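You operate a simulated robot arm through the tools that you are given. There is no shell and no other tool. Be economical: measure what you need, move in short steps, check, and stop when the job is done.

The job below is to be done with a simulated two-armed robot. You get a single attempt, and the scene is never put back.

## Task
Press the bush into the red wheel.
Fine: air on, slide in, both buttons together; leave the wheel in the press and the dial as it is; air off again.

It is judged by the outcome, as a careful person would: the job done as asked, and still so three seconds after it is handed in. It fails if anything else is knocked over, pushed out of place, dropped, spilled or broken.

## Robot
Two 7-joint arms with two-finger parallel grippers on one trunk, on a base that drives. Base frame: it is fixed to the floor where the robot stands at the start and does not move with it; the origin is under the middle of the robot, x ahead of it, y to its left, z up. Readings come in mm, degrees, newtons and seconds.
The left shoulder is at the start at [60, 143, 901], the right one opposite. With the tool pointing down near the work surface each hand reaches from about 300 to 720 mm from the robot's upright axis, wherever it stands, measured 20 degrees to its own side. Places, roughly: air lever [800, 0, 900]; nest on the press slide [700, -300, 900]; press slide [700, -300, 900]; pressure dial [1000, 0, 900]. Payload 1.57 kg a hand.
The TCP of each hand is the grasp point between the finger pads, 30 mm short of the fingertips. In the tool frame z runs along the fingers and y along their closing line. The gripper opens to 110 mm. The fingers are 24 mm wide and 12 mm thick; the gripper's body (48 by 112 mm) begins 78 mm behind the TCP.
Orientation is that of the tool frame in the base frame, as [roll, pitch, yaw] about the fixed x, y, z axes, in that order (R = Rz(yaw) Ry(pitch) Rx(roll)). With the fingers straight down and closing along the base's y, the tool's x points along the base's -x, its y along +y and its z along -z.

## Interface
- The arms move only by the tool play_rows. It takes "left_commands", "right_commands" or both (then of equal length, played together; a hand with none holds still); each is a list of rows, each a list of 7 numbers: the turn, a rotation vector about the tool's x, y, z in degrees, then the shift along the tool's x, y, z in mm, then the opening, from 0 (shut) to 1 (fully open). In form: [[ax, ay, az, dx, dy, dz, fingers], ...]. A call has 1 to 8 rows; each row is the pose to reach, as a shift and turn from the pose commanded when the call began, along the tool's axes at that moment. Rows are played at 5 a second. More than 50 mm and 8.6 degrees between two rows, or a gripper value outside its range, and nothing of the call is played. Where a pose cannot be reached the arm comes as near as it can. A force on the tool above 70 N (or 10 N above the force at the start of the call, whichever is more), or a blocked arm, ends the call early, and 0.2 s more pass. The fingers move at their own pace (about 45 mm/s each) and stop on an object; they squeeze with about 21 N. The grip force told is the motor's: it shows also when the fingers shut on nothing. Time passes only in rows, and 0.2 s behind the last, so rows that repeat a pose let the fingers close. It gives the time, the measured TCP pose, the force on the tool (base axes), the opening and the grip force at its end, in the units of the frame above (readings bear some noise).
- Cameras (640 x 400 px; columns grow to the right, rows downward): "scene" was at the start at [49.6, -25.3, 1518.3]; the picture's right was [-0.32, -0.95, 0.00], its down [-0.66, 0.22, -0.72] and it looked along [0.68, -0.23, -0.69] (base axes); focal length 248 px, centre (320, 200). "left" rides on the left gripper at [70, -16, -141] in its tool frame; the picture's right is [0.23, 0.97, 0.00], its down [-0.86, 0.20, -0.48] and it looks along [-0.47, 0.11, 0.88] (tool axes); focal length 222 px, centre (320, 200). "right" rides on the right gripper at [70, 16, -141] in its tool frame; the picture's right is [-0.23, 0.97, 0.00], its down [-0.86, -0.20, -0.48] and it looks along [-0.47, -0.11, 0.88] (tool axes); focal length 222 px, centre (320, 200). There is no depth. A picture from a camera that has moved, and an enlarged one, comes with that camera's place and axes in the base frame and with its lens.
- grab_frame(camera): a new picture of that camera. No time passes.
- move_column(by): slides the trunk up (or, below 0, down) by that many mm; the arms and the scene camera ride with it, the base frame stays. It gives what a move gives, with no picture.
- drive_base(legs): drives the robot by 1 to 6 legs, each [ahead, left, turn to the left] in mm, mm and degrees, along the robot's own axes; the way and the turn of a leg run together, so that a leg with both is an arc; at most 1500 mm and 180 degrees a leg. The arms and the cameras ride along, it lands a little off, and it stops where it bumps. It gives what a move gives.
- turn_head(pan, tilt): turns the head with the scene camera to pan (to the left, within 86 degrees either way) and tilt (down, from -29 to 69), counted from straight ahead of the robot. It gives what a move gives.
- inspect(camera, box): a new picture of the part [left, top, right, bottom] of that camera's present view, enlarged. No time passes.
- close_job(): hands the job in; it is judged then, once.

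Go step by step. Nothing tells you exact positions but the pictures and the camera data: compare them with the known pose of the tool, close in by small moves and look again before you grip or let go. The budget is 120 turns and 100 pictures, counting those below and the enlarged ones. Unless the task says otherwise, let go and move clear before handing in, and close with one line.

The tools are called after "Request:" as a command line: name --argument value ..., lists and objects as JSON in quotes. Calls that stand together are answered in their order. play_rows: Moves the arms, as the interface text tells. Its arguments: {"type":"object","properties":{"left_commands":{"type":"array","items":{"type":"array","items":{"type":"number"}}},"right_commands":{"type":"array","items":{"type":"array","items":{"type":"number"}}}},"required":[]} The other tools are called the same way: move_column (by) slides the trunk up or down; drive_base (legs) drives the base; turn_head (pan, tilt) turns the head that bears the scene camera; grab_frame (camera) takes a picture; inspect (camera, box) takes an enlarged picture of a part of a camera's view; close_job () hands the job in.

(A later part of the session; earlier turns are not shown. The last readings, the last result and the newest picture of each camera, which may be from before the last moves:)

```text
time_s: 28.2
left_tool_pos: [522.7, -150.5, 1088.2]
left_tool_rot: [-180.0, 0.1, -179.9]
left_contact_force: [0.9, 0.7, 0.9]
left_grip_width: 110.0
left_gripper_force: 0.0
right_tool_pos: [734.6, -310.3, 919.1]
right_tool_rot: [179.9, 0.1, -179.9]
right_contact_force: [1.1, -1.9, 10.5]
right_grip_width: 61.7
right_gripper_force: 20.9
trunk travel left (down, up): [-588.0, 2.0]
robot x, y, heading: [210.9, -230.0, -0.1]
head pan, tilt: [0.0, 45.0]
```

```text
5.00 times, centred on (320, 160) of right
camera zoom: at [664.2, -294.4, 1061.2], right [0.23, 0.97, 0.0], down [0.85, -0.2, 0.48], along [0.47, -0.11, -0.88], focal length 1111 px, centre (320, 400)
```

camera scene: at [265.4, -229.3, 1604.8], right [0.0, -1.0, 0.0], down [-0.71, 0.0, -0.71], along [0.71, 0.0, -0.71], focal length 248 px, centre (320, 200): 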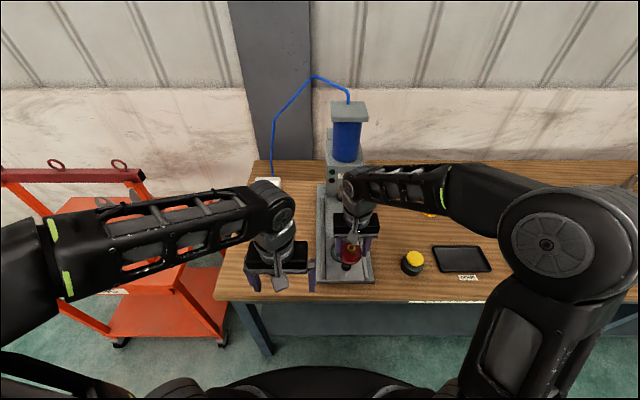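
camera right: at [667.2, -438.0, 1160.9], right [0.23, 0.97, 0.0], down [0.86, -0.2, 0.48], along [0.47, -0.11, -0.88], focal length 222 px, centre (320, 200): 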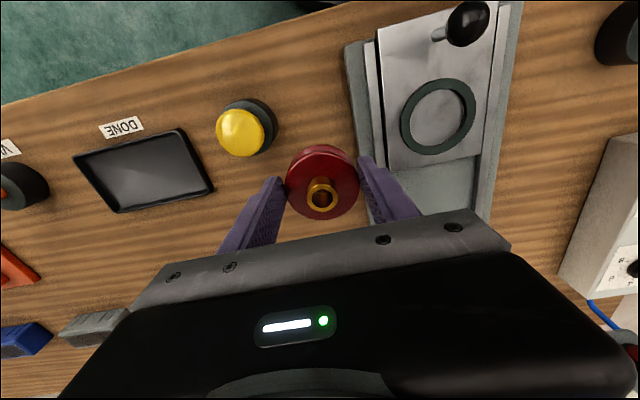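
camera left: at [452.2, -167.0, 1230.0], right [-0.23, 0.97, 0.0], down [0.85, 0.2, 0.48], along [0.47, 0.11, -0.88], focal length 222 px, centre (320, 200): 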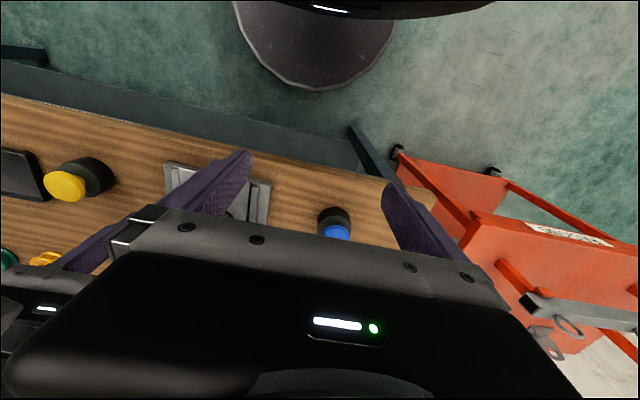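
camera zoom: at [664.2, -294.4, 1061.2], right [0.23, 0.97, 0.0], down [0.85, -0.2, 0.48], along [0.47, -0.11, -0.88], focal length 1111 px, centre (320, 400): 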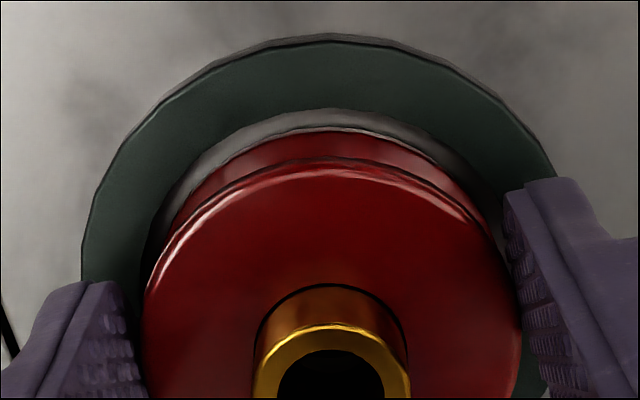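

Request:
play_rows --right_commands '[[0, 0, 0, 0, 0, -2, 0.3], [0, 0, 0, 1.5, 0, -2, 0.3], [0, 0, 0, 1.5, 0, 0, 0.3], [0, 0, 0, 1.5, 0, 1, 0.3], [0, 0, 0, 1.5, 0, 1, 0.3]]'

Request:
inspect --camera "right" --box '[270, 120, 370, 200]'

```text
time_s: 29.4
left_tool_pos: [522.1, -150.7, 1087.2]
left_tool_rot: [180.0, 0.1, -179.9]
left_contact_force: [-0.8, 0.0, 0.6]
left_grip_width: 109.9
left_gripper_force: 0.1
right_tool_pos: [733.9, -309.3, 917.1]
right_tool_rot: [-179.9, 0.2, -180.0]
right_contact_force: [2.8, -0.7, 12.5]
right_grip_width: 61.5
right_gripper_force: 21.1
trunk travel left (down, up): [-588.0, 2.0]
robot x, y, heading: [209.7, -230.0, 0.1]
head pan, tilt: [0.0, 45.0]
```

```text
5.00 times, centred on (320, 160) of right
camera zoom: at [662.8, -294.2, 1059.3], right [0.23, 0.97, 0.0], down [0.85, -0.2, 0.48], along [0.47, -0.11, -0.88], focal length 1111 px, centre (320, 400)
```

zoom: 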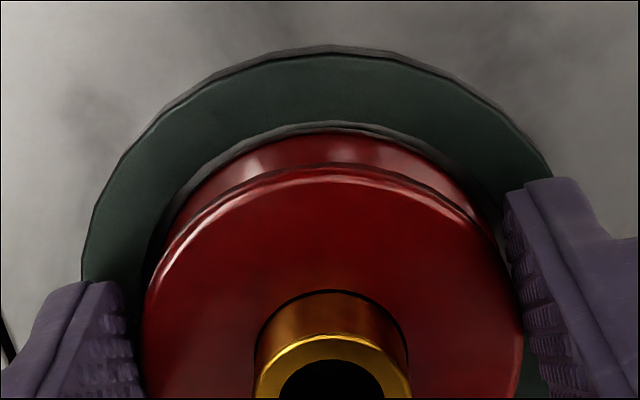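

It is now 2 mm lower and within the ring. I open the fingers and look before lifting.

Request:
play_rows --right_commands '[[0, 0, 0, 0, 0, -1, 0.55], [0, 0, 0, 0, 0, -1, 0.7], [0, 0, 0, 0, 0, -1, 0.85], [0, 0, 0, 0, 0, -1, 0.85], [0, 0, 0, 0, 0, -1, 0.85]]'

Request:
inspect --camera "right" --box '[220, 80, 420, 240]'

Request:
inspect --camera "scene" --box '[330, 220, 380, 265]'

```text
time_s: 30.6
left_tool_pos: [522.9, -150.2, 1087.1]
left_tool_rot: [-180.0, 0.1, -180.0]
left_contact_force: [-1.1, 0.5, 0.4]
left_grip_width: 110.2
left_gripper_force: 0.0
right_tool_pos: [732.7, -309.3, 917.3]
right_tool_rot: [180.0, 0.0, -179.8]
right_contact_force: [-0.6, -0.3, -0.1]
right_grip_width: 93.4
right_gripper_force: 0.0
trunk travel left (down, up): [-588.0, 2.0]
robot x, y, heading: [209.2, -227.9, -0.0]
head pan, tilt: [0.0, 45.0]
```

```text
2.50 times, centred on (320, 160) of right
camera zoom: at [662.8, -294.2, 1059.9], right [0.23, 0.97, 0.0], down [0.86, -0.2, 0.48], along [0.47, -0.11, -0.88], focal length 555 px, centre (320, 300)
```

zoom: 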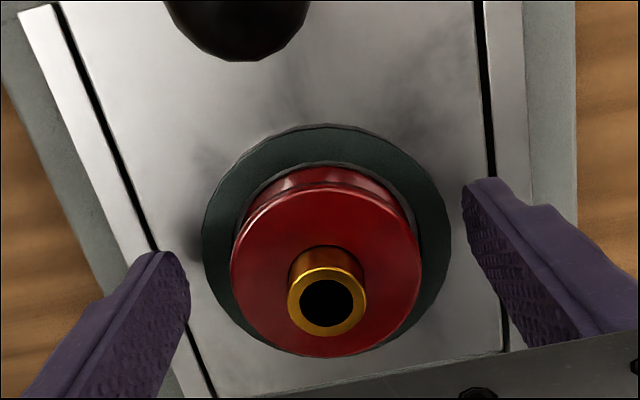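

```text
8.89 times, centred on (355, 242) of scene
camera zoom: at [265.0, -229.0, 1604.8], right [0.0, -1.0, 0.0], down [-0.71, 0.0, -0.71], along [0.71, 0.0, -0.71], focal length 2206 px, centre (9, -178)
```

zoom: 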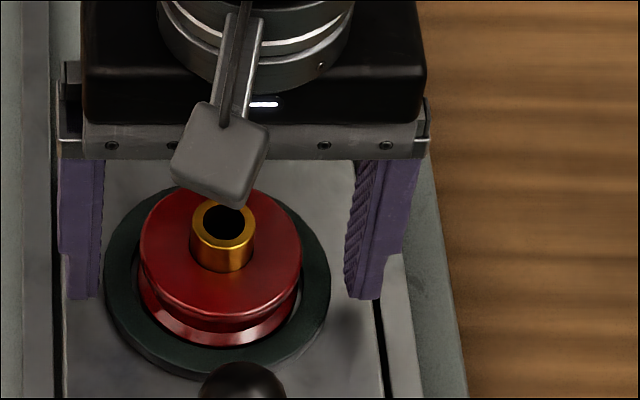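

Request:
play_rows --right_commands '[[0, 0, 0, 0, 0, -35, 0.85], [0, 0, 0, 0, 0, -80, 0.85], [0, 0, 0, 35, 0, -110, 0.85], [0, 0, 0, 70, -30, -110, 0.7], [0, 0, 0, 110, -60, -110, 0.5], [0, 0, 0, 150, -90, -110, 0.3], [0, 0, 0, 150, -90, -110, 0.2]]'

Request:
inspect --camera "scene" --box '[310, 180, 390, 280]'

Request:
grab_frame --camera "right"

Request:
grab_frame --camera "scene"

```text
time_s: 32.2
left_tool_pos: [522.4, -149.5, 1086.7]
left_tool_rot: [-179.9, 0.0, -179.9]
left_contact_force: [-0.8, -0.1, 0.3]
left_grip_width: 110.0
left_gripper_force: 0.1
right_tool_pos: [582.4, -400.7, 1027.0]
right_tool_rot: [179.9, 0.1, -179.9]
right_contact_force: [0.4, 0.8, 0.0]
right_grip_width: 21.8
right_gripper_force: 0.0
trunk travel left (down, up): [-588.0, 2.0]
robot x, y, heading: [212.1, -227.9, -0.0]
head pan, tilt: [0.0, 45.0]
```

```text
4.00 times, centred on (350, 230) of scene
camera zoom: at [265.9, -228.4, 1604.8], right [0.0, -1.0, 0.0], down [-0.71, 0.0, -0.71], along [0.71, 0.0, -0.71], focal length 993 px, centre (200, 80)
```

zoom: 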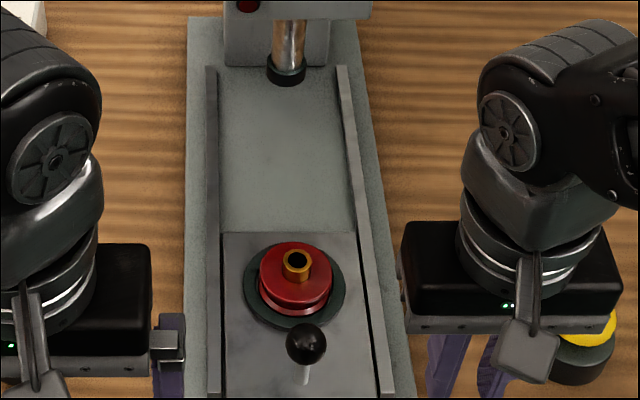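

```text
56 pictures are left
camera right: at [512.1, -385.1, 1169.2], right [0.23, 0.97, 0.0], down [0.86, -0.2, 0.48], along [0.47, -0.11, -0.88], focal length 222 px, centre (320, 200)
```

right: 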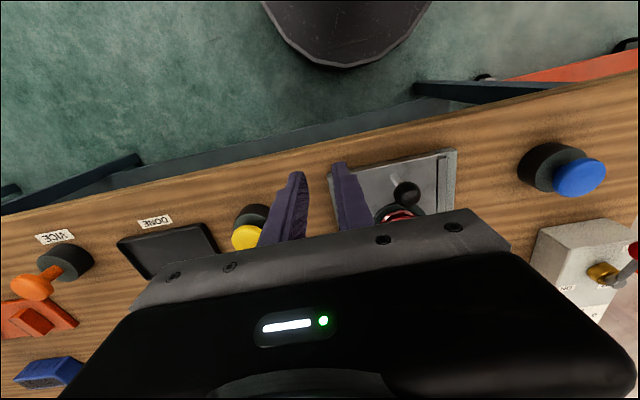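

```text
55 pictures are left
camera scene: at [265.9, -228.4, 1604.8], right [0.0, -1.0, 0.0], down [-0.71, 0.0, -0.71], along [0.71, 0.0, -0.71], focal length 248 px, centre (320, 200)
```

scene: 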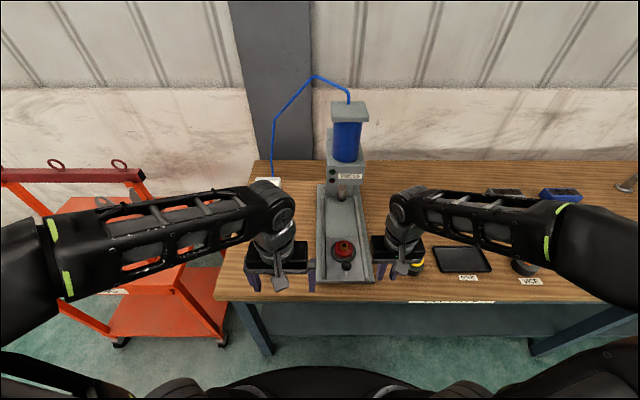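

The wheel sits level in the nest with the bush upright. Next I bring the left hand over the air valve box to see the lever and its labels.

Request:
play_rows --left_commands '[[0, 0, 0, 0, 45, 0, 0.9], [0, 0, 0, 0, 90, 0, 0.7], [0, 0, 0, 0, 130, 0, 0.5], [0, 0, 0, -40, 150, 0, 0.3], [0, 0, 0, -85, 150, 0, 0.2], [0, 0, 0, -130, 150, 0, 0.2], [0, 0, 0, -170, 150, 0, 0.2], [0, 0, 0, -170, 150, 0, 0.2]]'

Request:
grab_frame --camera "left"

Request:
grab_frame --camera "scene"

```text
time_s: 34.0
left_tool_pos: [692.2, -0.0, 1088.7]
left_tool_rot: [-180.0, 0.1, -179.9]
left_contact_force: [0.1, 0.5, -0.9]
left_grip_width: 22.2
left_gripper_force: 0.0
right_tool_pos: [581.9, -400.8, 1026.4]
right_tool_rot: [-180.0, 0.0, -179.9]
right_contact_force: [-0.9, -0.4, -0.4]
right_grip_width: 22.2
right_gripper_force: 0.1
trunk travel left (down, up): [-588.0, 2.0]
robot x, y, heading: [211.5, -233.8, 0.1]
head pan, tilt: [0.0, 45.0]
```

```text
54 pictures are left
camera left: at [621.6, -16.4, 1230.2], right [-0.23, 0.97, 0.0], down [0.85, 0.2, 0.48], along [0.47, 0.11, -0.88], focal length 222 px, centre (320, 200)
```

left: 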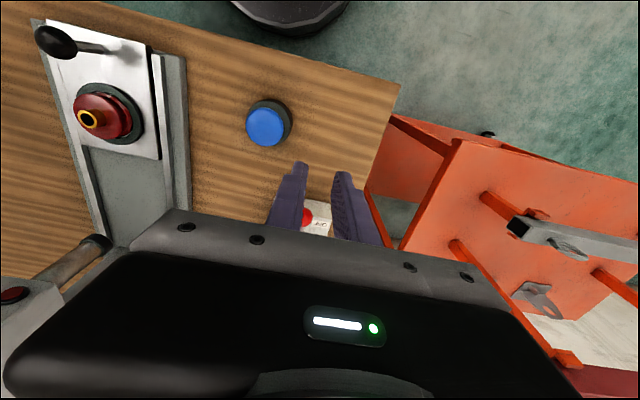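

```text
53 pictures are left
camera scene: at [264.2, -229.0, 1604.9], right [0.0, -1.0, 0.0], down [-0.71, 0.0, -0.71], along [0.71, 0.0, -0.71], focal length 248 px, centre (320, 200)
```

scene: 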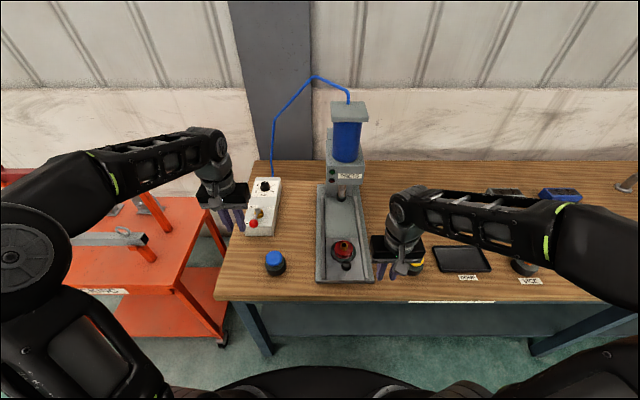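

Request:
inspect --camera "scene" --box '[235, 170, 295, 245]'

Request:
inspect --camera "left" --box '[270, 160, 390, 240]'

```text
5.33 times, centred on (265, 208) of scene
camera zoom: at [264.2, -229.0, 1604.9], right [0.0, -1.0, 0.0], down [-0.71, 0.0, -0.71], along [0.71, 0.0, -0.71], focal length 1324 px, centre (613, 160)
```

zoom: 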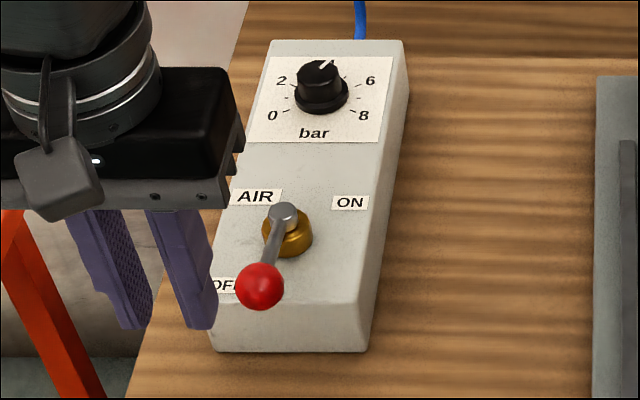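

```text
5.00 times, centred on (330, 200) of left
camera zoom: at [621.6, -16.4, 1230.2], right [-0.23, 0.97, 0.0], down [0.85, 0.2, 0.48], along [0.47, 0.11, -0.88], focal length 1111 px, centre (270, 200)
```

zoom: 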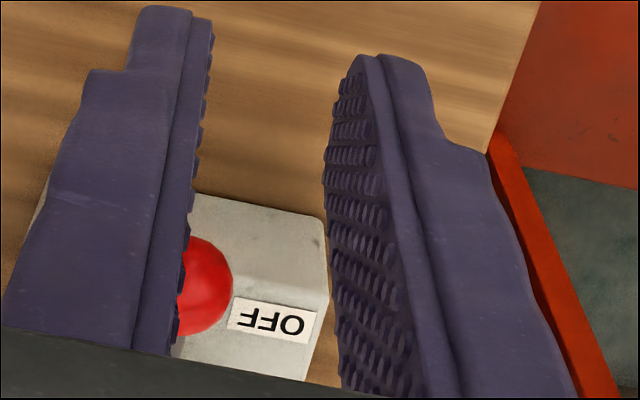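

The lever's knob is near [827, 6, 920] on a vertical pivot at about [900, 6]; OFF points at the robot, ON points right (-y). I will push the knob around with the closed left fingers from its +y side.

Request:
play_rows --left_commands '[[0, 0, 0, -35, 20, 25, 0], [0, 0, 0, -70, 40, 50, 0], [0, 0, 0, -100, 46, 85, 0], [0, 0, 0, -125, 46, 118, 0], [0, 0, 0, -135, 46, 138, 0], [0, 0, 0, -135, 46, 138, 0]]'

Request:
inspect --camera "scene" --box '[215, 150, 315, 250]'

Request:
grab_frame --camera "left"

```text
time_s: 35.4
left_tool_pos: [827.4, 45.1, 949.9]
left_tool_rot: [-180.0, 0.1, -179.9]
left_contact_force: [-1.1, 0.0, 0.4]
left_grip_width: 0.0
left_gripper_force: 20.7
right_tool_pos: [581.4, -400.9, 1027.3]
right_tool_rot: [-180.0, 0.1, -179.9]
right_contact_force: [-0.6, -0.2, 0.6]
right_grip_width: 22.0
right_gripper_force: 0.0
trunk travel left (down, up): [-588.0, 2.0]
robot x, y, heading: [209.2, -230.4, 0.3]
head pan, tilt: [0.0, 45.0]
```

```text
4.00 times, centred on (265, 200) of scene
camera zoom: at [264.8, -229.1, 1604.9], right [0.0, -1.0, 0.0], down [-0.71, 0.0, -0.71], along [0.71, 0.0, -0.71], focal length 993 px, centre (540, 200)
```

zoom: 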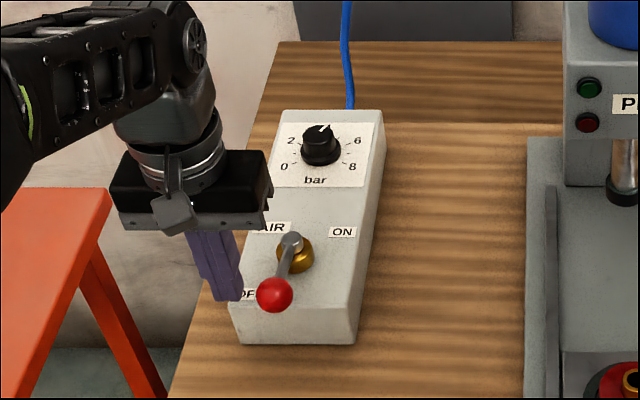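

```text
49 pictures are left
camera left: at [757.0, 29.2, 1092.4], right [-0.23, 0.97, 0.0], down [0.85, 0.2, 0.48], along [0.47, 0.11, -0.88], focal length 222 px, centre (320, 200)
```

left: 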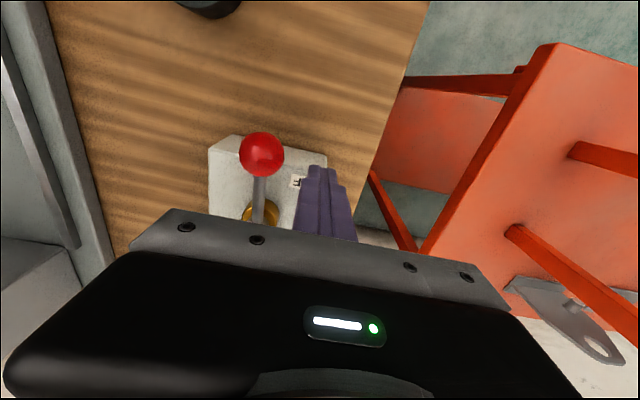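

Refined: knob at [812, 0, 941], pivot near [886, 0]. I sweep the knob round a quarter circle.

Request:
play_rows --left_commands '[[0, 0, 0, 15, 0, 10, 0], [0, 0, 0, 15, -17, 10, 0], [0, 0, 0, 21, -42, 10, 0], [0, 0, 0, 19, -67, 10, 0], [0, 0, 0, 6, -93, 10, 0], [0, 0, 0, -18, -113, 10, 0], [0, 0, 0, -31, -119, 10, 0], [0, 0, 0, -31, -119, 10, 0]]'

Request:
inspect --camera "scene" --box '[215, 150, 315, 250]'

Request:
grab_frame --camera "left"

```text
time_s: 37.2
left_tool_pos: [858.4, -73.9, 940.1]
left_tool_rot: [180.0, -0.1, -179.9]
left_contact_force: [-2.9, 0.1, -0.3]
left_grip_width: 0.0
left_gripper_force: 20.7
right_tool_pos: [581.5, -400.9, 1026.4]
right_tool_rot: [180.0, -0.1, -180.0]
right_contact_force: [0.3, 0.2, -0.4]
right_grip_width: 22.3
right_gripper_force: 0.0
trunk travel left (down, up): [-588.0, 2.0]
robot x, y, heading: [214.5, -229.2, 0.1]
head pan, tilt: [0.0, 45.0]
```

```text
4.00 times, centred on (265, 200) of scene
camera zoom: at [264.7, -229.0, 1604.8], right [0.0, -1.0, 0.0], down [-0.71, 0.0, -0.71], along [0.71, 0.0, -0.71], focal length 993 px, centre (540, 200)
```

zoom: 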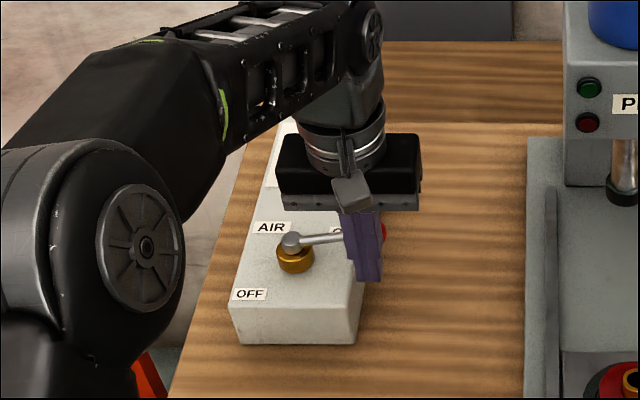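

```text
47 pictures are left
camera left: at [787.5, -90.5, 1083.1], right [-0.23, 0.97, 0.0], down [0.85, 0.2, 0.48], along [0.47, 0.11, -0.88], focal length 222 px, centre (320, 200)
```

left: 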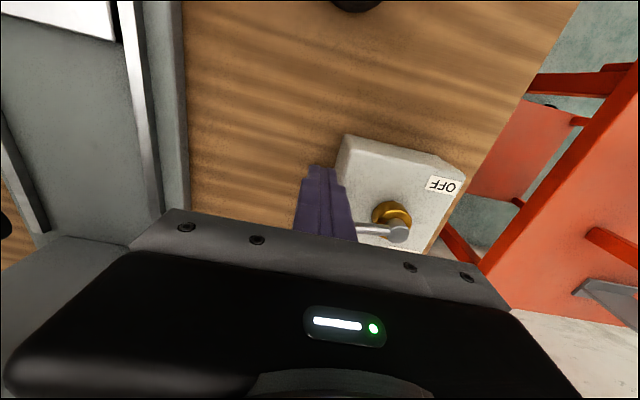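

The lever is close to ON; I push a bit further to its stop.

Request:
play_rows --left_commands '[[0, 0, 0, -4, 0, 0, 0], [0, 0, 0, -8, 0, 0, 0], [0, 0, 0, -12, 0, 0, 0], [0, 0, 0, -12, 0, 0, 0]]'

Request:
inspect --camera "scene" --box '[215, 150, 355, 250]'

```text
time_s: 38.2
left_tool_pos: [859.9, -73.9, 940.5]
left_tool_rot: [180.0, -0.9, -180.0]
left_contact_force: [-53.3, -3.8, -0.1]
left_grip_width: 0.2
left_gripper_force: 20.9
right_tool_pos: [576.9, -401.8, 1028.9]
right_tool_rot: [-180.0, 0.3, -179.9]
right_contact_force: [0.2, 0.1, 0.8]
right_grip_width: 21.9
right_gripper_force: 0.0
trunk travel left (down, up): [-588.0, 2.0]
robot x, y, heading: [213.1, -229.6, 0.1]
head pan, tilt: [0.0, 45.0]
```

```text
4.00 times, centred on (285, 200) of scene
camera zoom: at [257.0, -229.6, 1605.0], right [0.0, -1.0, 0.0], down [-0.7, 0.0, -0.71], along [0.71, 0.0, -0.7], focal length 993 px, centre (460, 200)
```

zoom: 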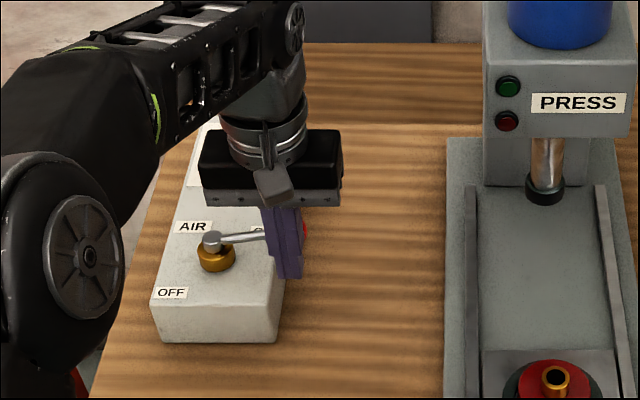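

The lever met its stop at ON. I back the left hand off upward toward the blue button, and tilt the right hand, fingers forward, behind the slide handle (knob about [662, -310, 919]).

Request:
play_rows --left_commands '[[0, 0, 0, 20, 0, 0, 0], [0, 0, 0, 35, 0, -30, 0], [0, 0, 0, 60, 0, -70, 0], [0, 0, 0, 100, 0, -90, 0], [0, 0, 0, 140, 0, -90, 0], [0, 0, 0, 170, -4, -90, 0], [0, 0, 0, 190, -8, -90, 0], [0, 0, 0, 190, -8, -90, 0]]' --right_commands '[[0, -8, 0, 0, 20, 0, 0], [0, -16, 0, -5, 40, 0, 0], [0, -24, 0, -10, 65, 0, 0], [0, -30, 0, -15, 91, 0, 0], [0, -30, 0, -20, 91, 30, 0], [0, -30, 0, -20, 91, 65, 0], [0, -30, 0, -20, 91, 98, 0], [0, -30, 0, -20, 91, 98, 0]]'

Request:
inspect --camera "scene" --box '[230, 170, 390, 290]'

Request:
grab_frame --camera "right"

```text
time_s: 40.0
left_tool_pos: [679.8, -81.4, 1028.5]
left_tool_rot: [-180.0, 0.1, -179.8]
left_contact_force: [0.7, 1.3, -0.2]
left_grip_width: 0.2
left_gripper_force: 20.5
right_tool_pos: [614.6, -303.0, 928.7]
right_tool_rot: [179.8, 29.9, -180.0]
right_contact_force: [-0.2, -0.1, 0.8]
right_grip_width: 0.3
right_gripper_force: 21.0
right hand out of reach, approached as far as the arm can: row 5, 6, 7, 8
trunk travel left (down, up): [-588.0, 2.0]
robot x, y, heading: [207.9, -227.1, 0.1]
head pan, tilt: [0.0, 45.0]
```

```text
3.33 times, centred on (310, 230) of scene
camera zoom: at [264.7, -229.1, 1604.9], right [0.0, -1.0, 0.0], down [-0.71, 0.0, -0.71], along [0.71, 0.0, -0.71], focal length 827 px, centre (353, 100)
```

zoom: 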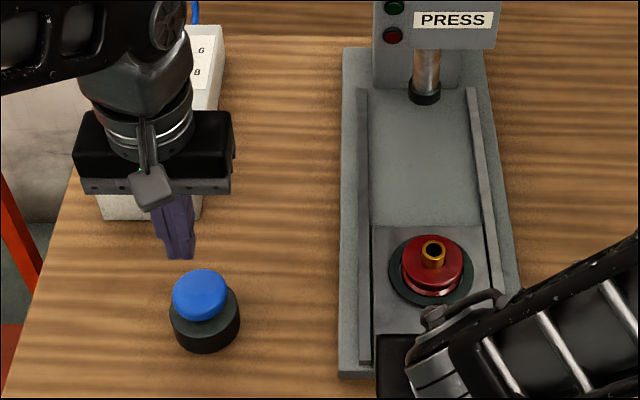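

```text
44 pictures are left
camera right: at [483.4, -286.8, 1018.2], right [0.2, 0.97, 0.11], down [0.5, -0.2, 0.84], along [0.84, -0.11, -0.53], focal length 222 px, centre (320, 200)
```

right: 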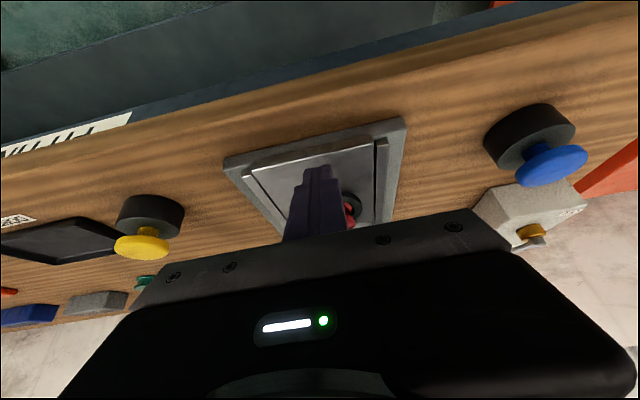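

The right fingers are behind the handle. I push the slide in smoothly along +x.

Request:
play_rows --right_commands '[[0, 0, 0, -8.7, -6, 5, 0], [0, 0, 0, -17.3, -6, 10, 0], [0, 0, 0, -26, -6, 15, 0], [0, 0, 0, -34.6, -6, 20, 0], [0, 0, 0, -43.3, -6, 25, 0], [0, 0, 0, -52, -6, 30, 0], [0, 0, 0, -60.6, -6, 35, 0], [0, 0, 0, -69.3, -6, 40, 0]]'

Request:
inspect --camera "scene" --box '[290, 170, 410, 290]'

```text
time_s: 41.8
left_tool_pos: [680.4, -81.4, 1030.2]
left_tool_rot: [-179.9, 0.1, -179.8]
left_contact_force: [0.6, -0.2, 0.1]
left_grip_width: 0.0
left_gripper_force: 20.9
right_tool_pos: [696.0, -308.0, 930.6]
right_tool_rot: [-180.0, 30.1, -179.8]
right_contact_force: [-0.7, -0.1, 0.1]
right_grip_width: 0.1
right_gripper_force: 21.0
trunk travel left (down, up): [-588.0, 2.0]
robot x, y, heading: [210.5, -229.1, 0.2]
head pan, tilt: [0.0, 45.0]
```

```text
3.33 times, centred on (350, 230) of scene
camera zoom: at [265.3, -229.1, 1604.9], right [0.0, -1.0, 0.0], down [-0.71, 0.0, -0.71], along [0.71, 0.0, -0.71], focal length 827 px, centre (220, 100)
```

zoom: 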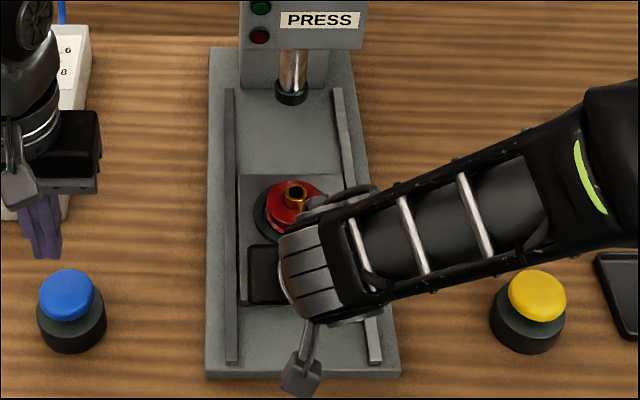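

Request:
play_rows --right_commands '[[0, 0, 0, -8.7, 0, 5, 0], [0, 0, 0, -17.3, 0, 10, 0], [0, 0, 0, -26, 0, 15, 0], [0, 0, 0, -34.6, 0, 20, 0], [0, 0, 0, -43.3, 0, 25, 0], [0, 0, 0, -52, 0, 30, 0], [0, 0, 0, -60.6, 0, 35, 0], [0, 0, 0, -69.3, 0, 40, 0]]'

Request:
inspect --camera "scene" --box '[290, 170, 410, 290]'

Request:
grab_frame --camera "right"

```text
time_s: 43.6
left_tool_pos: [681.4, -80.4, 1029.6]
left_tool_rot: [180.0, 0.0, -179.8]
left_contact_force: [0.2, -0.3, -0.1]
left_grip_width: 0.2
left_gripper_force: 20.4
right_tool_pos: [776.2, -309.0, 931.0]
right_tool_rot: [180.0, 30.0, -179.9]
right_contact_force: [0.9, -0.4, -0.5]
right_grip_width: 0.0
right_gripper_force: 21.3
trunk travel left (down, up): [-588.0, 2.0]
robot x, y, heading: [210.9, -233.4, 0.0]
head pan, tilt: [0.0, 45.0]
```

```text
3.33 times, centred on (350, 230) of scene
camera zoom: at [265.3, -229.0, 1604.9], right [0.0, -1.0, 0.0], down [-0.71, 0.0, -0.71], along [0.71, 0.0, -0.71], focal length 827 px, centre (220, 100)
```

zoom: 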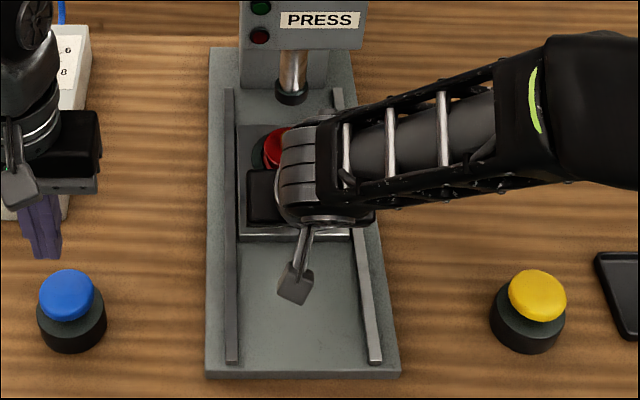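

```text
41 pictures are left
camera right: at [643.9, -292.8, 1018.3], right [0.2, 0.97, 0.11], down [0.5, -0.2, 0.84], along [0.84, -0.11, -0.53], focal length 222 px, centre (320, 200)
```

right: 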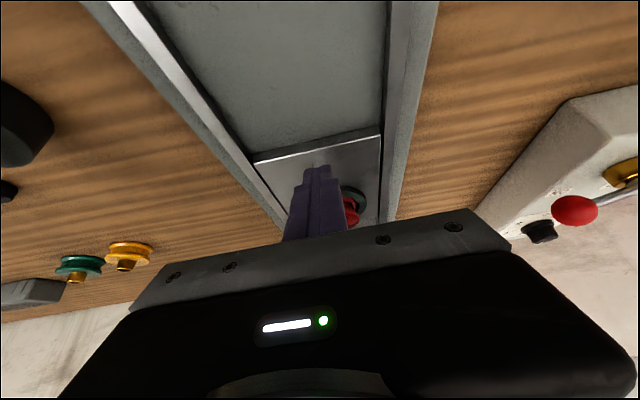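

Request:
play_rows --right_commands '[[0, 0, 0, -5.2, 0, 3, 0], [0, 0, 0, -10.4, 0, 6, 0], [0, 0, 0, -15.6, 0, 9, 0], [0, 0, 0, -20.8, 0, 12, 0], [0, 0, 0, -26, 0, 15, 0], [0, 0, 0, -30.3, 0, 17.5, 0], [0, 0, 0, -34.6, 0, 20, 0], [0, 0, 0, -34.6, 0, 20, 0]]'

Request:
inspect --camera "scene" --box '[290, 170, 410, 290]'

```text
time_s: 45.4
left_tool_pos: [679.6, -80.4, 1030.0]
left_tool_rot: [-180.0, 0.1, -179.9]
left_contact_force: [-0.3, 0.1, 0.0]
left_grip_width: 0.0
left_gripper_force: 20.9
right_tool_pos: [813.3, -307.6, 929.0]
right_tool_rot: [-179.8, 29.8, -179.9]
right_contact_force: [-12.3, 0.1, -3.6]
right_grip_width: 0.1
right_gripper_force: 20.6
trunk travel left (down, up): [-588.0, 2.0]
robot x, y, heading: [214.6, -227.0, 0.1]
head pan, tilt: [0.0, 45.0]
```

```text
3.33 times, centred on (350, 230) of scene
camera zoom: at [263.5, -229.0, 1604.8], right [0.0, -1.0, 0.0], down [-0.71, 0.0, -0.71], along [0.71, 0.0, -0.71], focal length 827 px, centre (220, 100)
```

zoom: 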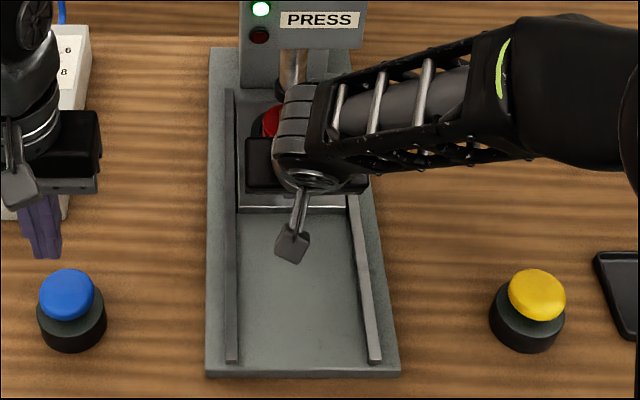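

The green lamp has lit: slide fully in with air on. I draw the right hand back from the handle and set it upright again.

Request:
play_rows --right_commands '[[0, 0, 0, 34.6, 0, -20, 0], [0, 0, 0, 69.3, 0, -40, 0], [0, 0, 0, 104, 0, -60, 0], [0, 0, 0, 82, -10, -99, 0], [0, 0, 0, 59, -30, -138, 0], [0, 8, 0, 59, -70, -138, 0], [0, 16, 0, 59, -110, -138, 0], [0, 24, 0, 59, -150, -138, 0]]'

Request:
play_rows --right_commands '[[0, 6, 0, 0, -20, 0, 0], [0, 6, 0, 0, -45, 0, 0], [0, 6, 0, 0, -45, 0, 0]]'

Request:
grab_frame --camera "scene"

Request:
inspect --camera "scene" --box '[290, 150, 410, 250]'

Request:
grab_frame --camera "right"

Request:
grab_frame --camera "left"

```text
time_s: 47.2
left_tool_pos: [679.8, -81.6, 1028.1]
left_tool_rot: [-179.9, 0.0, -180.0]
left_contact_force: [0.8, -0.7, 0.2]
left_grip_width: 0.0
left_gripper_force: 21.2
right_tool_pos: [695.9, -460.5, 1020.4]
right_tool_rot: [-180.0, 5.9, -179.9]
right_contact_force: [0.9, 1.2, 0.1]
right_grip_width: 0.2
right_gripper_force: 21.4
trunk travel left (down, up): [-588.0, 2.0]
robot x, y, heading: [213.1, -231.6, 0.1]
head pan, tilt: [0.0, 45.0]
```

```text
time_s: 48.0
left_tool_pos: [681.6, -80.9, 1029.1]
left_tool_rot: [-180.0, 0.0, -180.0]
left_contact_force: [0.9, -0.3, 0.1]
left_grip_width: 0.0
left_gripper_force: 20.5
right_tool_pos: [694.9, -503.8, 1020.6]
right_tool_rot: [180.0, -0.1, -179.9]
right_contact_force: [-0.8, -0.6, -1.0]
right_grip_width: 0.1
right_gripper_force: 21.1
trunk travel left (down, up): [-588.0, 2.0]
robot x, y, heading: [210.4, -228.5, 0.4]
head pan, tilt: [0.0, 45.0]
```

```text
39 pictures are left
camera scene: at [265.7, -228.9, 1604.8], right [0.0, -1.0, 0.0], down [-0.71, 0.0, -0.71], along [0.71, 0.0, -0.71], focal length 248 px, centre (320, 200)
```

scene: 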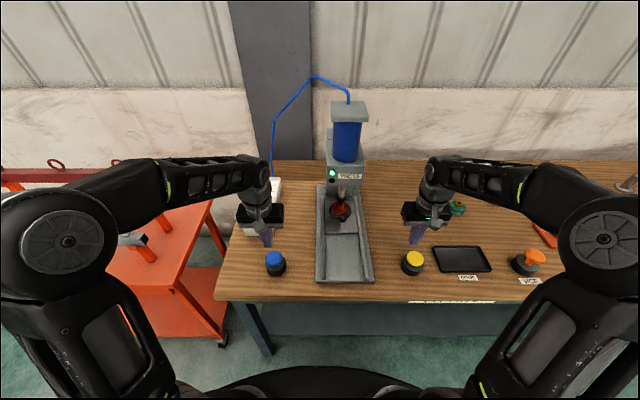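

```text
4.00 times, centred on (350, 200) of scene
camera zoom: at [265.7, -228.9, 1604.8], right [0.0, -1.0, 0.0], down [-0.71, 0.0, -0.71], along [0.71, 0.0, -0.71], focal length 993 px, centre (200, 200)
```

zoom: 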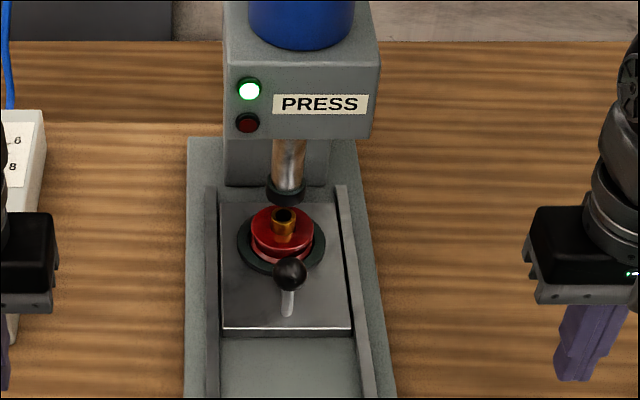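

```text
37 pictures are left
camera right: at [625.6, -488.2, 1162.9], right [0.23, 0.97, 0.0], down [0.86, -0.2, 0.48], along [0.47, -0.11, -0.88], focal length 222 px, centre (320, 200)
```

right: 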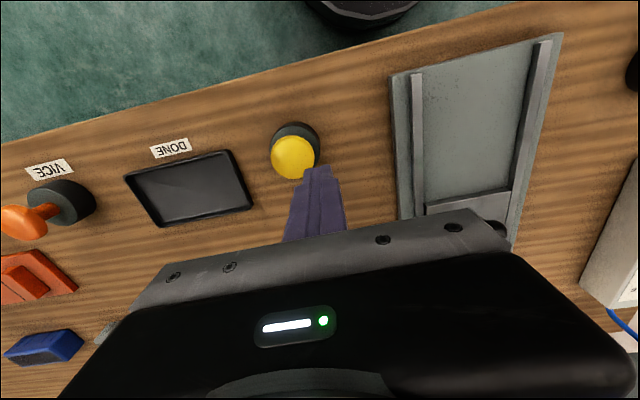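

```text
36 pictures are left
camera left: at [610.3, -97.0, 1172.0], right [-0.23, 0.97, 0.0], down [0.85, 0.2, 0.48], along [0.47, 0.11, -0.88], focal length 222 px, centre (320, 200)
```

left: 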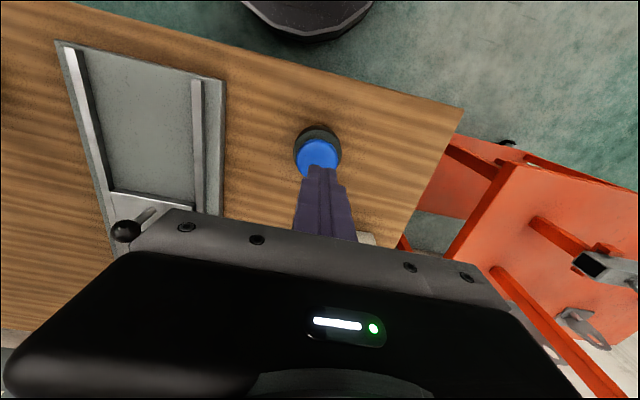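

Slide is in, ram above the bush. The buttons' caps are near [702, -540] (yellow) and [699, -81] (blue), tops about z = 900. I move both hands over them.

Request:
play_rows --left_commands '[[0, 0, 0, -19, 0, 0, 0], [0, 0, 0, -19, 0, 25, 0], [0, 0, 0, -19, 0, 55, 0], [0, 0, 0, -19, 0, 80, 0], [0, 0, 0, -19, 0, 80, 0]]' --right_commands '[[0, 0, 0, -7, -36, 0, 0], [0, 0, 0, -7, -36, 20, 0], [0, 0, 0, -7, -36, 50, 0], [0, 0, 0, -7, -36, 72, 0], [0, 0, 0, -7, -36, 72, 0]]'

Request:
inspect --camera "scene" --box '[250, 190, 310, 290]'

Request:
inspect --camera "scene" --box '[385, 190, 445, 290]'

Request:
grab_frame --camera "right"

Request:
grab_frame --camera "left"

```text
time_s: 49.2
left_tool_pos: [699.4, -81.5, 948.6]
left_tool_rot: [179.9, 0.1, -179.9]
left_contact_force: [0.5, -0.4, 0.5]
left_grip_width: 0.1
left_gripper_force: 21.0
right_tool_pos: [702.6, -539.1, 947.5]
right_tool_rot: [179.9, 0.0, -179.9]
right_contact_force: [-0.4, -0.2, -0.2]
right_grip_width: 0.0
right_gripper_force: 21.1
trunk travel left (down, up): [-588.0, 2.0]
robot x, y, heading: [212.7, -229.4, 0.2]
head pan, tilt: [0.0, 45.0]
```

```text
4.00 times, centred on (280, 240) of scene
camera zoom: at [264.8, -229.2, 1604.9], right [0.0, -1.0, 0.0], down [-0.71, 0.0, -0.71], along [0.71, 0.0, -0.71], focal length 993 px, centre (480, 40)
```

zoom: 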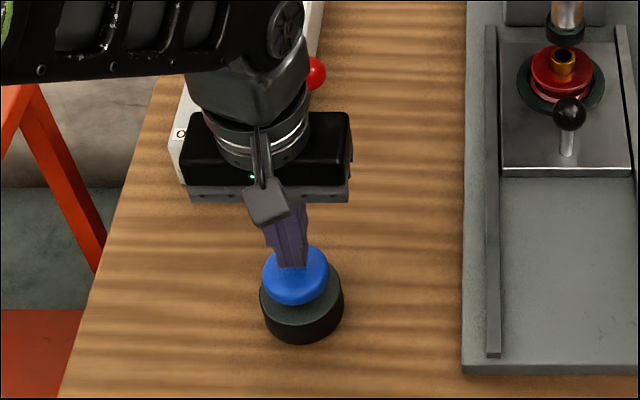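

```text
4.00 times, centred on (415, 240) of scene
camera zoom: at [264.8, -229.2, 1604.9], right [0.0, -1.0, 0.0], down [-0.71, 0.0, -0.71], along [0.71, 0.0, -0.71], focal length 993 px, centre (-60, 40)
```

zoom: 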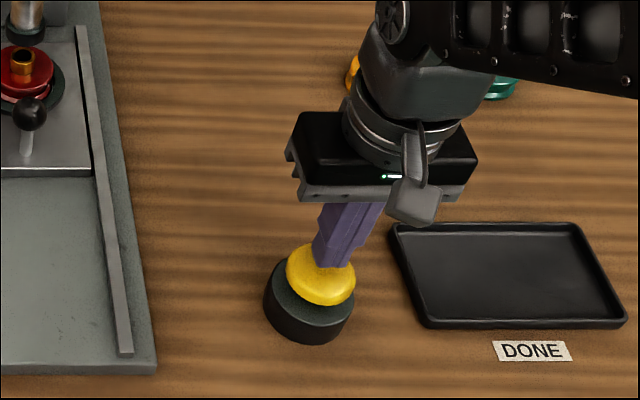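

```text
33 pictures are left
camera right: at [631.6, -523.4, 1090.2], right [0.23, 0.97, 0.0], down [0.86, -0.2, 0.48], along [0.47, -0.11, -0.88], focal length 222 px, centre (320, 200)
```

right: 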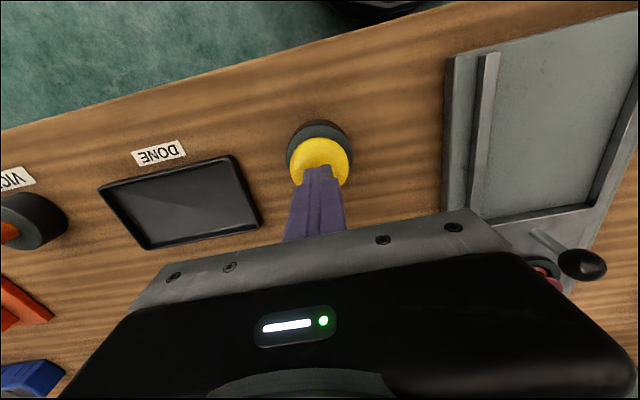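

```text
32 pictures are left
camera left: at [629.2, -98.0, 1092.2], right [-0.23, 0.97, 0.0], down [0.85, 0.2, 0.48], along [0.47, 0.11, -0.88], focal length 222 px, centre (320, 200)
```

left: 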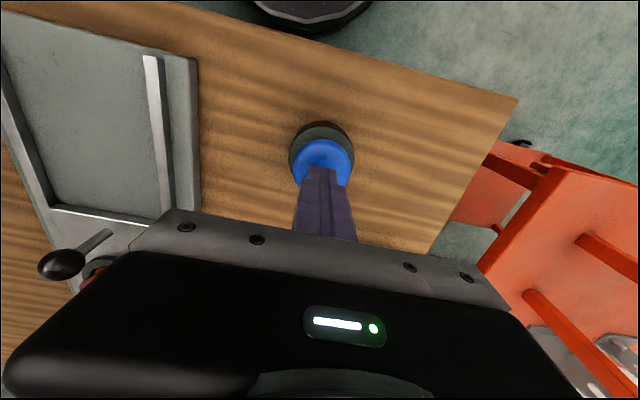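

Tips are about 15 mm above both caps. I press both down together and hold.

Request:
play_rows --left_commands '[[0, 0, 0, 5, 0, 0, 0], [0, 0, 0, 5, 0, 6, 0], [0, 0, 0, 5, 0, 12, 0], [0, 0, 0, 5, 0, 17, 0], [0, 0, 0, 5, 0, 21, 0], [0, 0, 0, 5, 0, 24, 0], [0, 0, 0, 5, 0, 24, 0], [0, 0, 0, 5, 0, 24, 0]]' --right_commands '[[0, 0, 0, 6, -1, 0, 0], [0, 0, 0, 6, -1, 6, 0], [0, 0, 0, 6, -1, 12, 0], [0, 0, 0, 6, -1, 17, 0], [0, 0, 0, 6, -1, 21, 0], [0, 0, 0, 6, -1, 24, 0], [0, 0, 0, 6, -1, 24, 0], [0, 0, 0, 6, -1, 24, 0]]'

Request:
inspect --camera "scene" --box '[250, 150, 430, 280]'

```text
time_s: 51.0
left_tool_pos: [695.3, -81.4, 926.1]
left_tool_rot: [-179.9, 0.3, -179.9]
left_contact_force: [4.2, -1.7, 8.9]
left_grip_width: 0.0
left_gripper_force: 20.4
right_tool_pos: [696.7, -539.7, 926.8]
right_tool_rot: [-179.9, 0.3, -179.9]
right_contact_force: [2.3, -1.0, 27.5]
right_grip_width: 0.2
right_gripper_force: 20.9
trunk travel left (down, up): [-588.0, 2.0]
robot x, y, heading: [210.3, -230.6, -0.1]
head pan, tilt: [0.0, 45.0]
```

```text
3.08 times, centred on (340, 215) of scene
camera zoom: at [263.2, -228.3, 1605.2], right [0.0, -1.0, 0.0], down [-0.71, 0.0, -0.71], along [0.71, 0.0, -0.71], focal length 764 px, centre (258, 154)
```

zoom: 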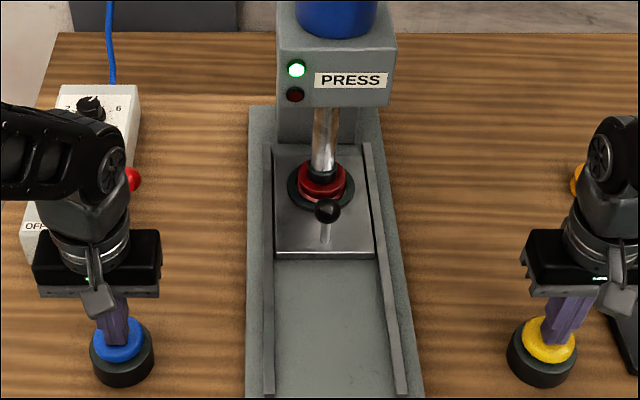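

The ram has come down on the bush. I hold both buttons a little longer so that the stroke finishes.

Request:
play_rows --left_commands '[[0, 0, 0, 0, 0, 1, 0], [0, 0, 0, 0, 0, 1, 0], [0, 0, 0, 0, 0, 1, 0], [0, 0, 0, 0, 0, 1, 0], [0, 0, 0, 0, 0, 1, 0], [0, 0, 0, 0, 0, 1, 0], [0, 0, 0, 0, 0, 1, 0], [0, 0, 0, 0, 0, 1, 0]]' --right_commands '[[0, 0, 0, 0, 0, 0, 0], [0, 0, 0, 0, 0, 0, 0], [0, 0, 0, 0, 0, 0, 0], [0, 0, 0, 0, 0, 0, 0], [0, 0, 0, 0, 0, 0, 0], [0, 0, 0, 0, 0, 0, 0], [0, 0, 0, 0, 0, 0, 0], [0, 0, 0, 0, 0, 0, 0]]'

Request:
inspect --camera "scene" --box '[310, 160, 370, 230]'

```text
time_s: 52.8
left_tool_pos: [694.7, -81.7, 927.4]
left_tool_rot: [-180.0, 0.3, -179.9]
left_contact_force: [8.1, -4.0, 25.0]
left_grip_width: 0.2
left_gripper_force: 21.4
right_tool_pos: [696.5, -539.5, 926.2]
right_tool_rot: [-180.0, 0.2, -179.9]
right_contact_force: [10.3, -0.3, 31.8]
right_grip_width: 0.0
right_gripper_force: 21.1
trunk travel left (down, up): [-588.0, 2.0]
robot x, y, heading: [214.5, -228.2, 0.4]
head pan, tilt: [0.0, 45.0]
```

```text
5.71 times, centred on (340, 195) of scene
camera zoom: at [262.7, -228.6, 1605.1], right [0.0, -1.0, 0.0], down [-0.71, 0.0, -0.71], along [0.71, 0.0, -0.71], focal length 1418 px, centre (206, 229)
```

zoom: 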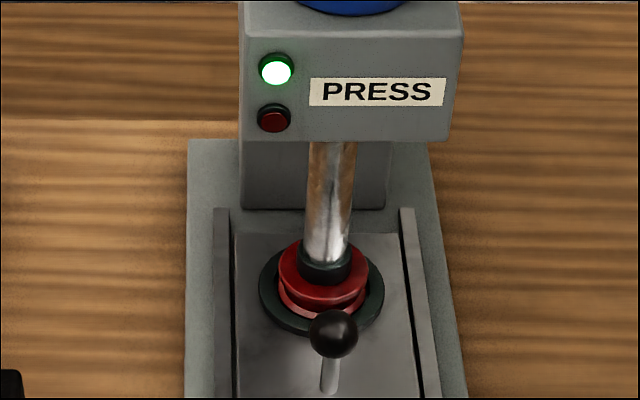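

The ram is fully down on the wheel. I release both buttons and look at the result.

Request:
play_rows --left_commands '[[0, 0, 0, 0, 0, -12, 0], [0, 0, 0, 0, 0, -30, 0], [0, 0, 0, 0, 0, -60, 0], [0, 0, 0, 0, 0, -80, 0], [0, 0, 0, 0, 0, -80, 0], [0, 0, 0, 0, 0, -80, 0], [0, 0, 0, 0, 0, -80, 0]]' --right_commands '[[0, 0, 0, 0, 0, -12, 0], [0, 0, 0, 0, 0, -30, 0], [0, 0, 0, 0, 0, -60, 0], [0, 0, 0, 0, 0, -80, 0], [0, 0, 0, 0, 0, -80, 0], [0, 0, 0, 0, 0, -80, 0], [0, 0, 0, 0, 0, -80, 0]]'

Request:
inspect --camera "scene" --box '[310, 160, 370, 230]'

Request:
inspect --camera "scene" --box '[230, 160, 310, 240]'

```text
time_s: 54.4
left_tool_pos: [693.6, -81.8, 1004.2]
left_tool_rot: [179.9, 0.1, -179.9]
left_contact_force: [-0.5, 0.0, 0.7]
left_grip_width: 0.0
left_gripper_force: 20.9
right_tool_pos: [697.3, -540.0, 1003.9]
right_tool_rot: [-180.0, 0.0, -179.8]
right_contact_force: [0.0, 0.0, -0.2]
right_grip_width: 0.1
right_gripper_force: 21.0
trunk travel left (down, up): [-588.0, 2.0]
robot x, y, heading: [213.8, -230.0, -0.1]
head pan, tilt: [0.0, 45.0]
```

```text
5.71 times, centred on (340, 195) of scene
camera zoom: at [265.2, -229.1, 1604.8], right [0.0, -1.0, 0.0], down [-0.71, 0.0, -0.71], along [0.71, 0.0, -0.71], focal length 1418 px, centre (206, 229)
```

zoom: 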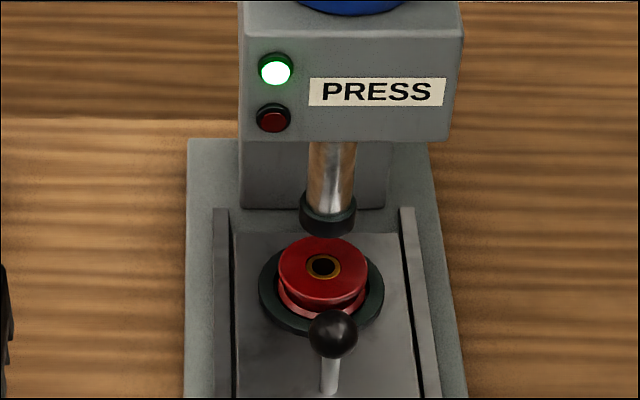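

```text
5.00 times, centred on (270, 200) of scene
camera zoom: at [265.2, -229.1, 1604.8], right [0.0, -1.0, 0.0], down [-0.71, 0.0, -0.71], along [0.71, 0.0, -0.71], focal length 1241 px, centre (570, 200)
```

zoom: 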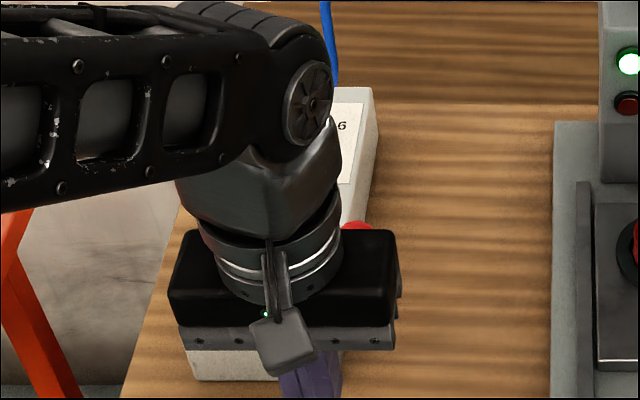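

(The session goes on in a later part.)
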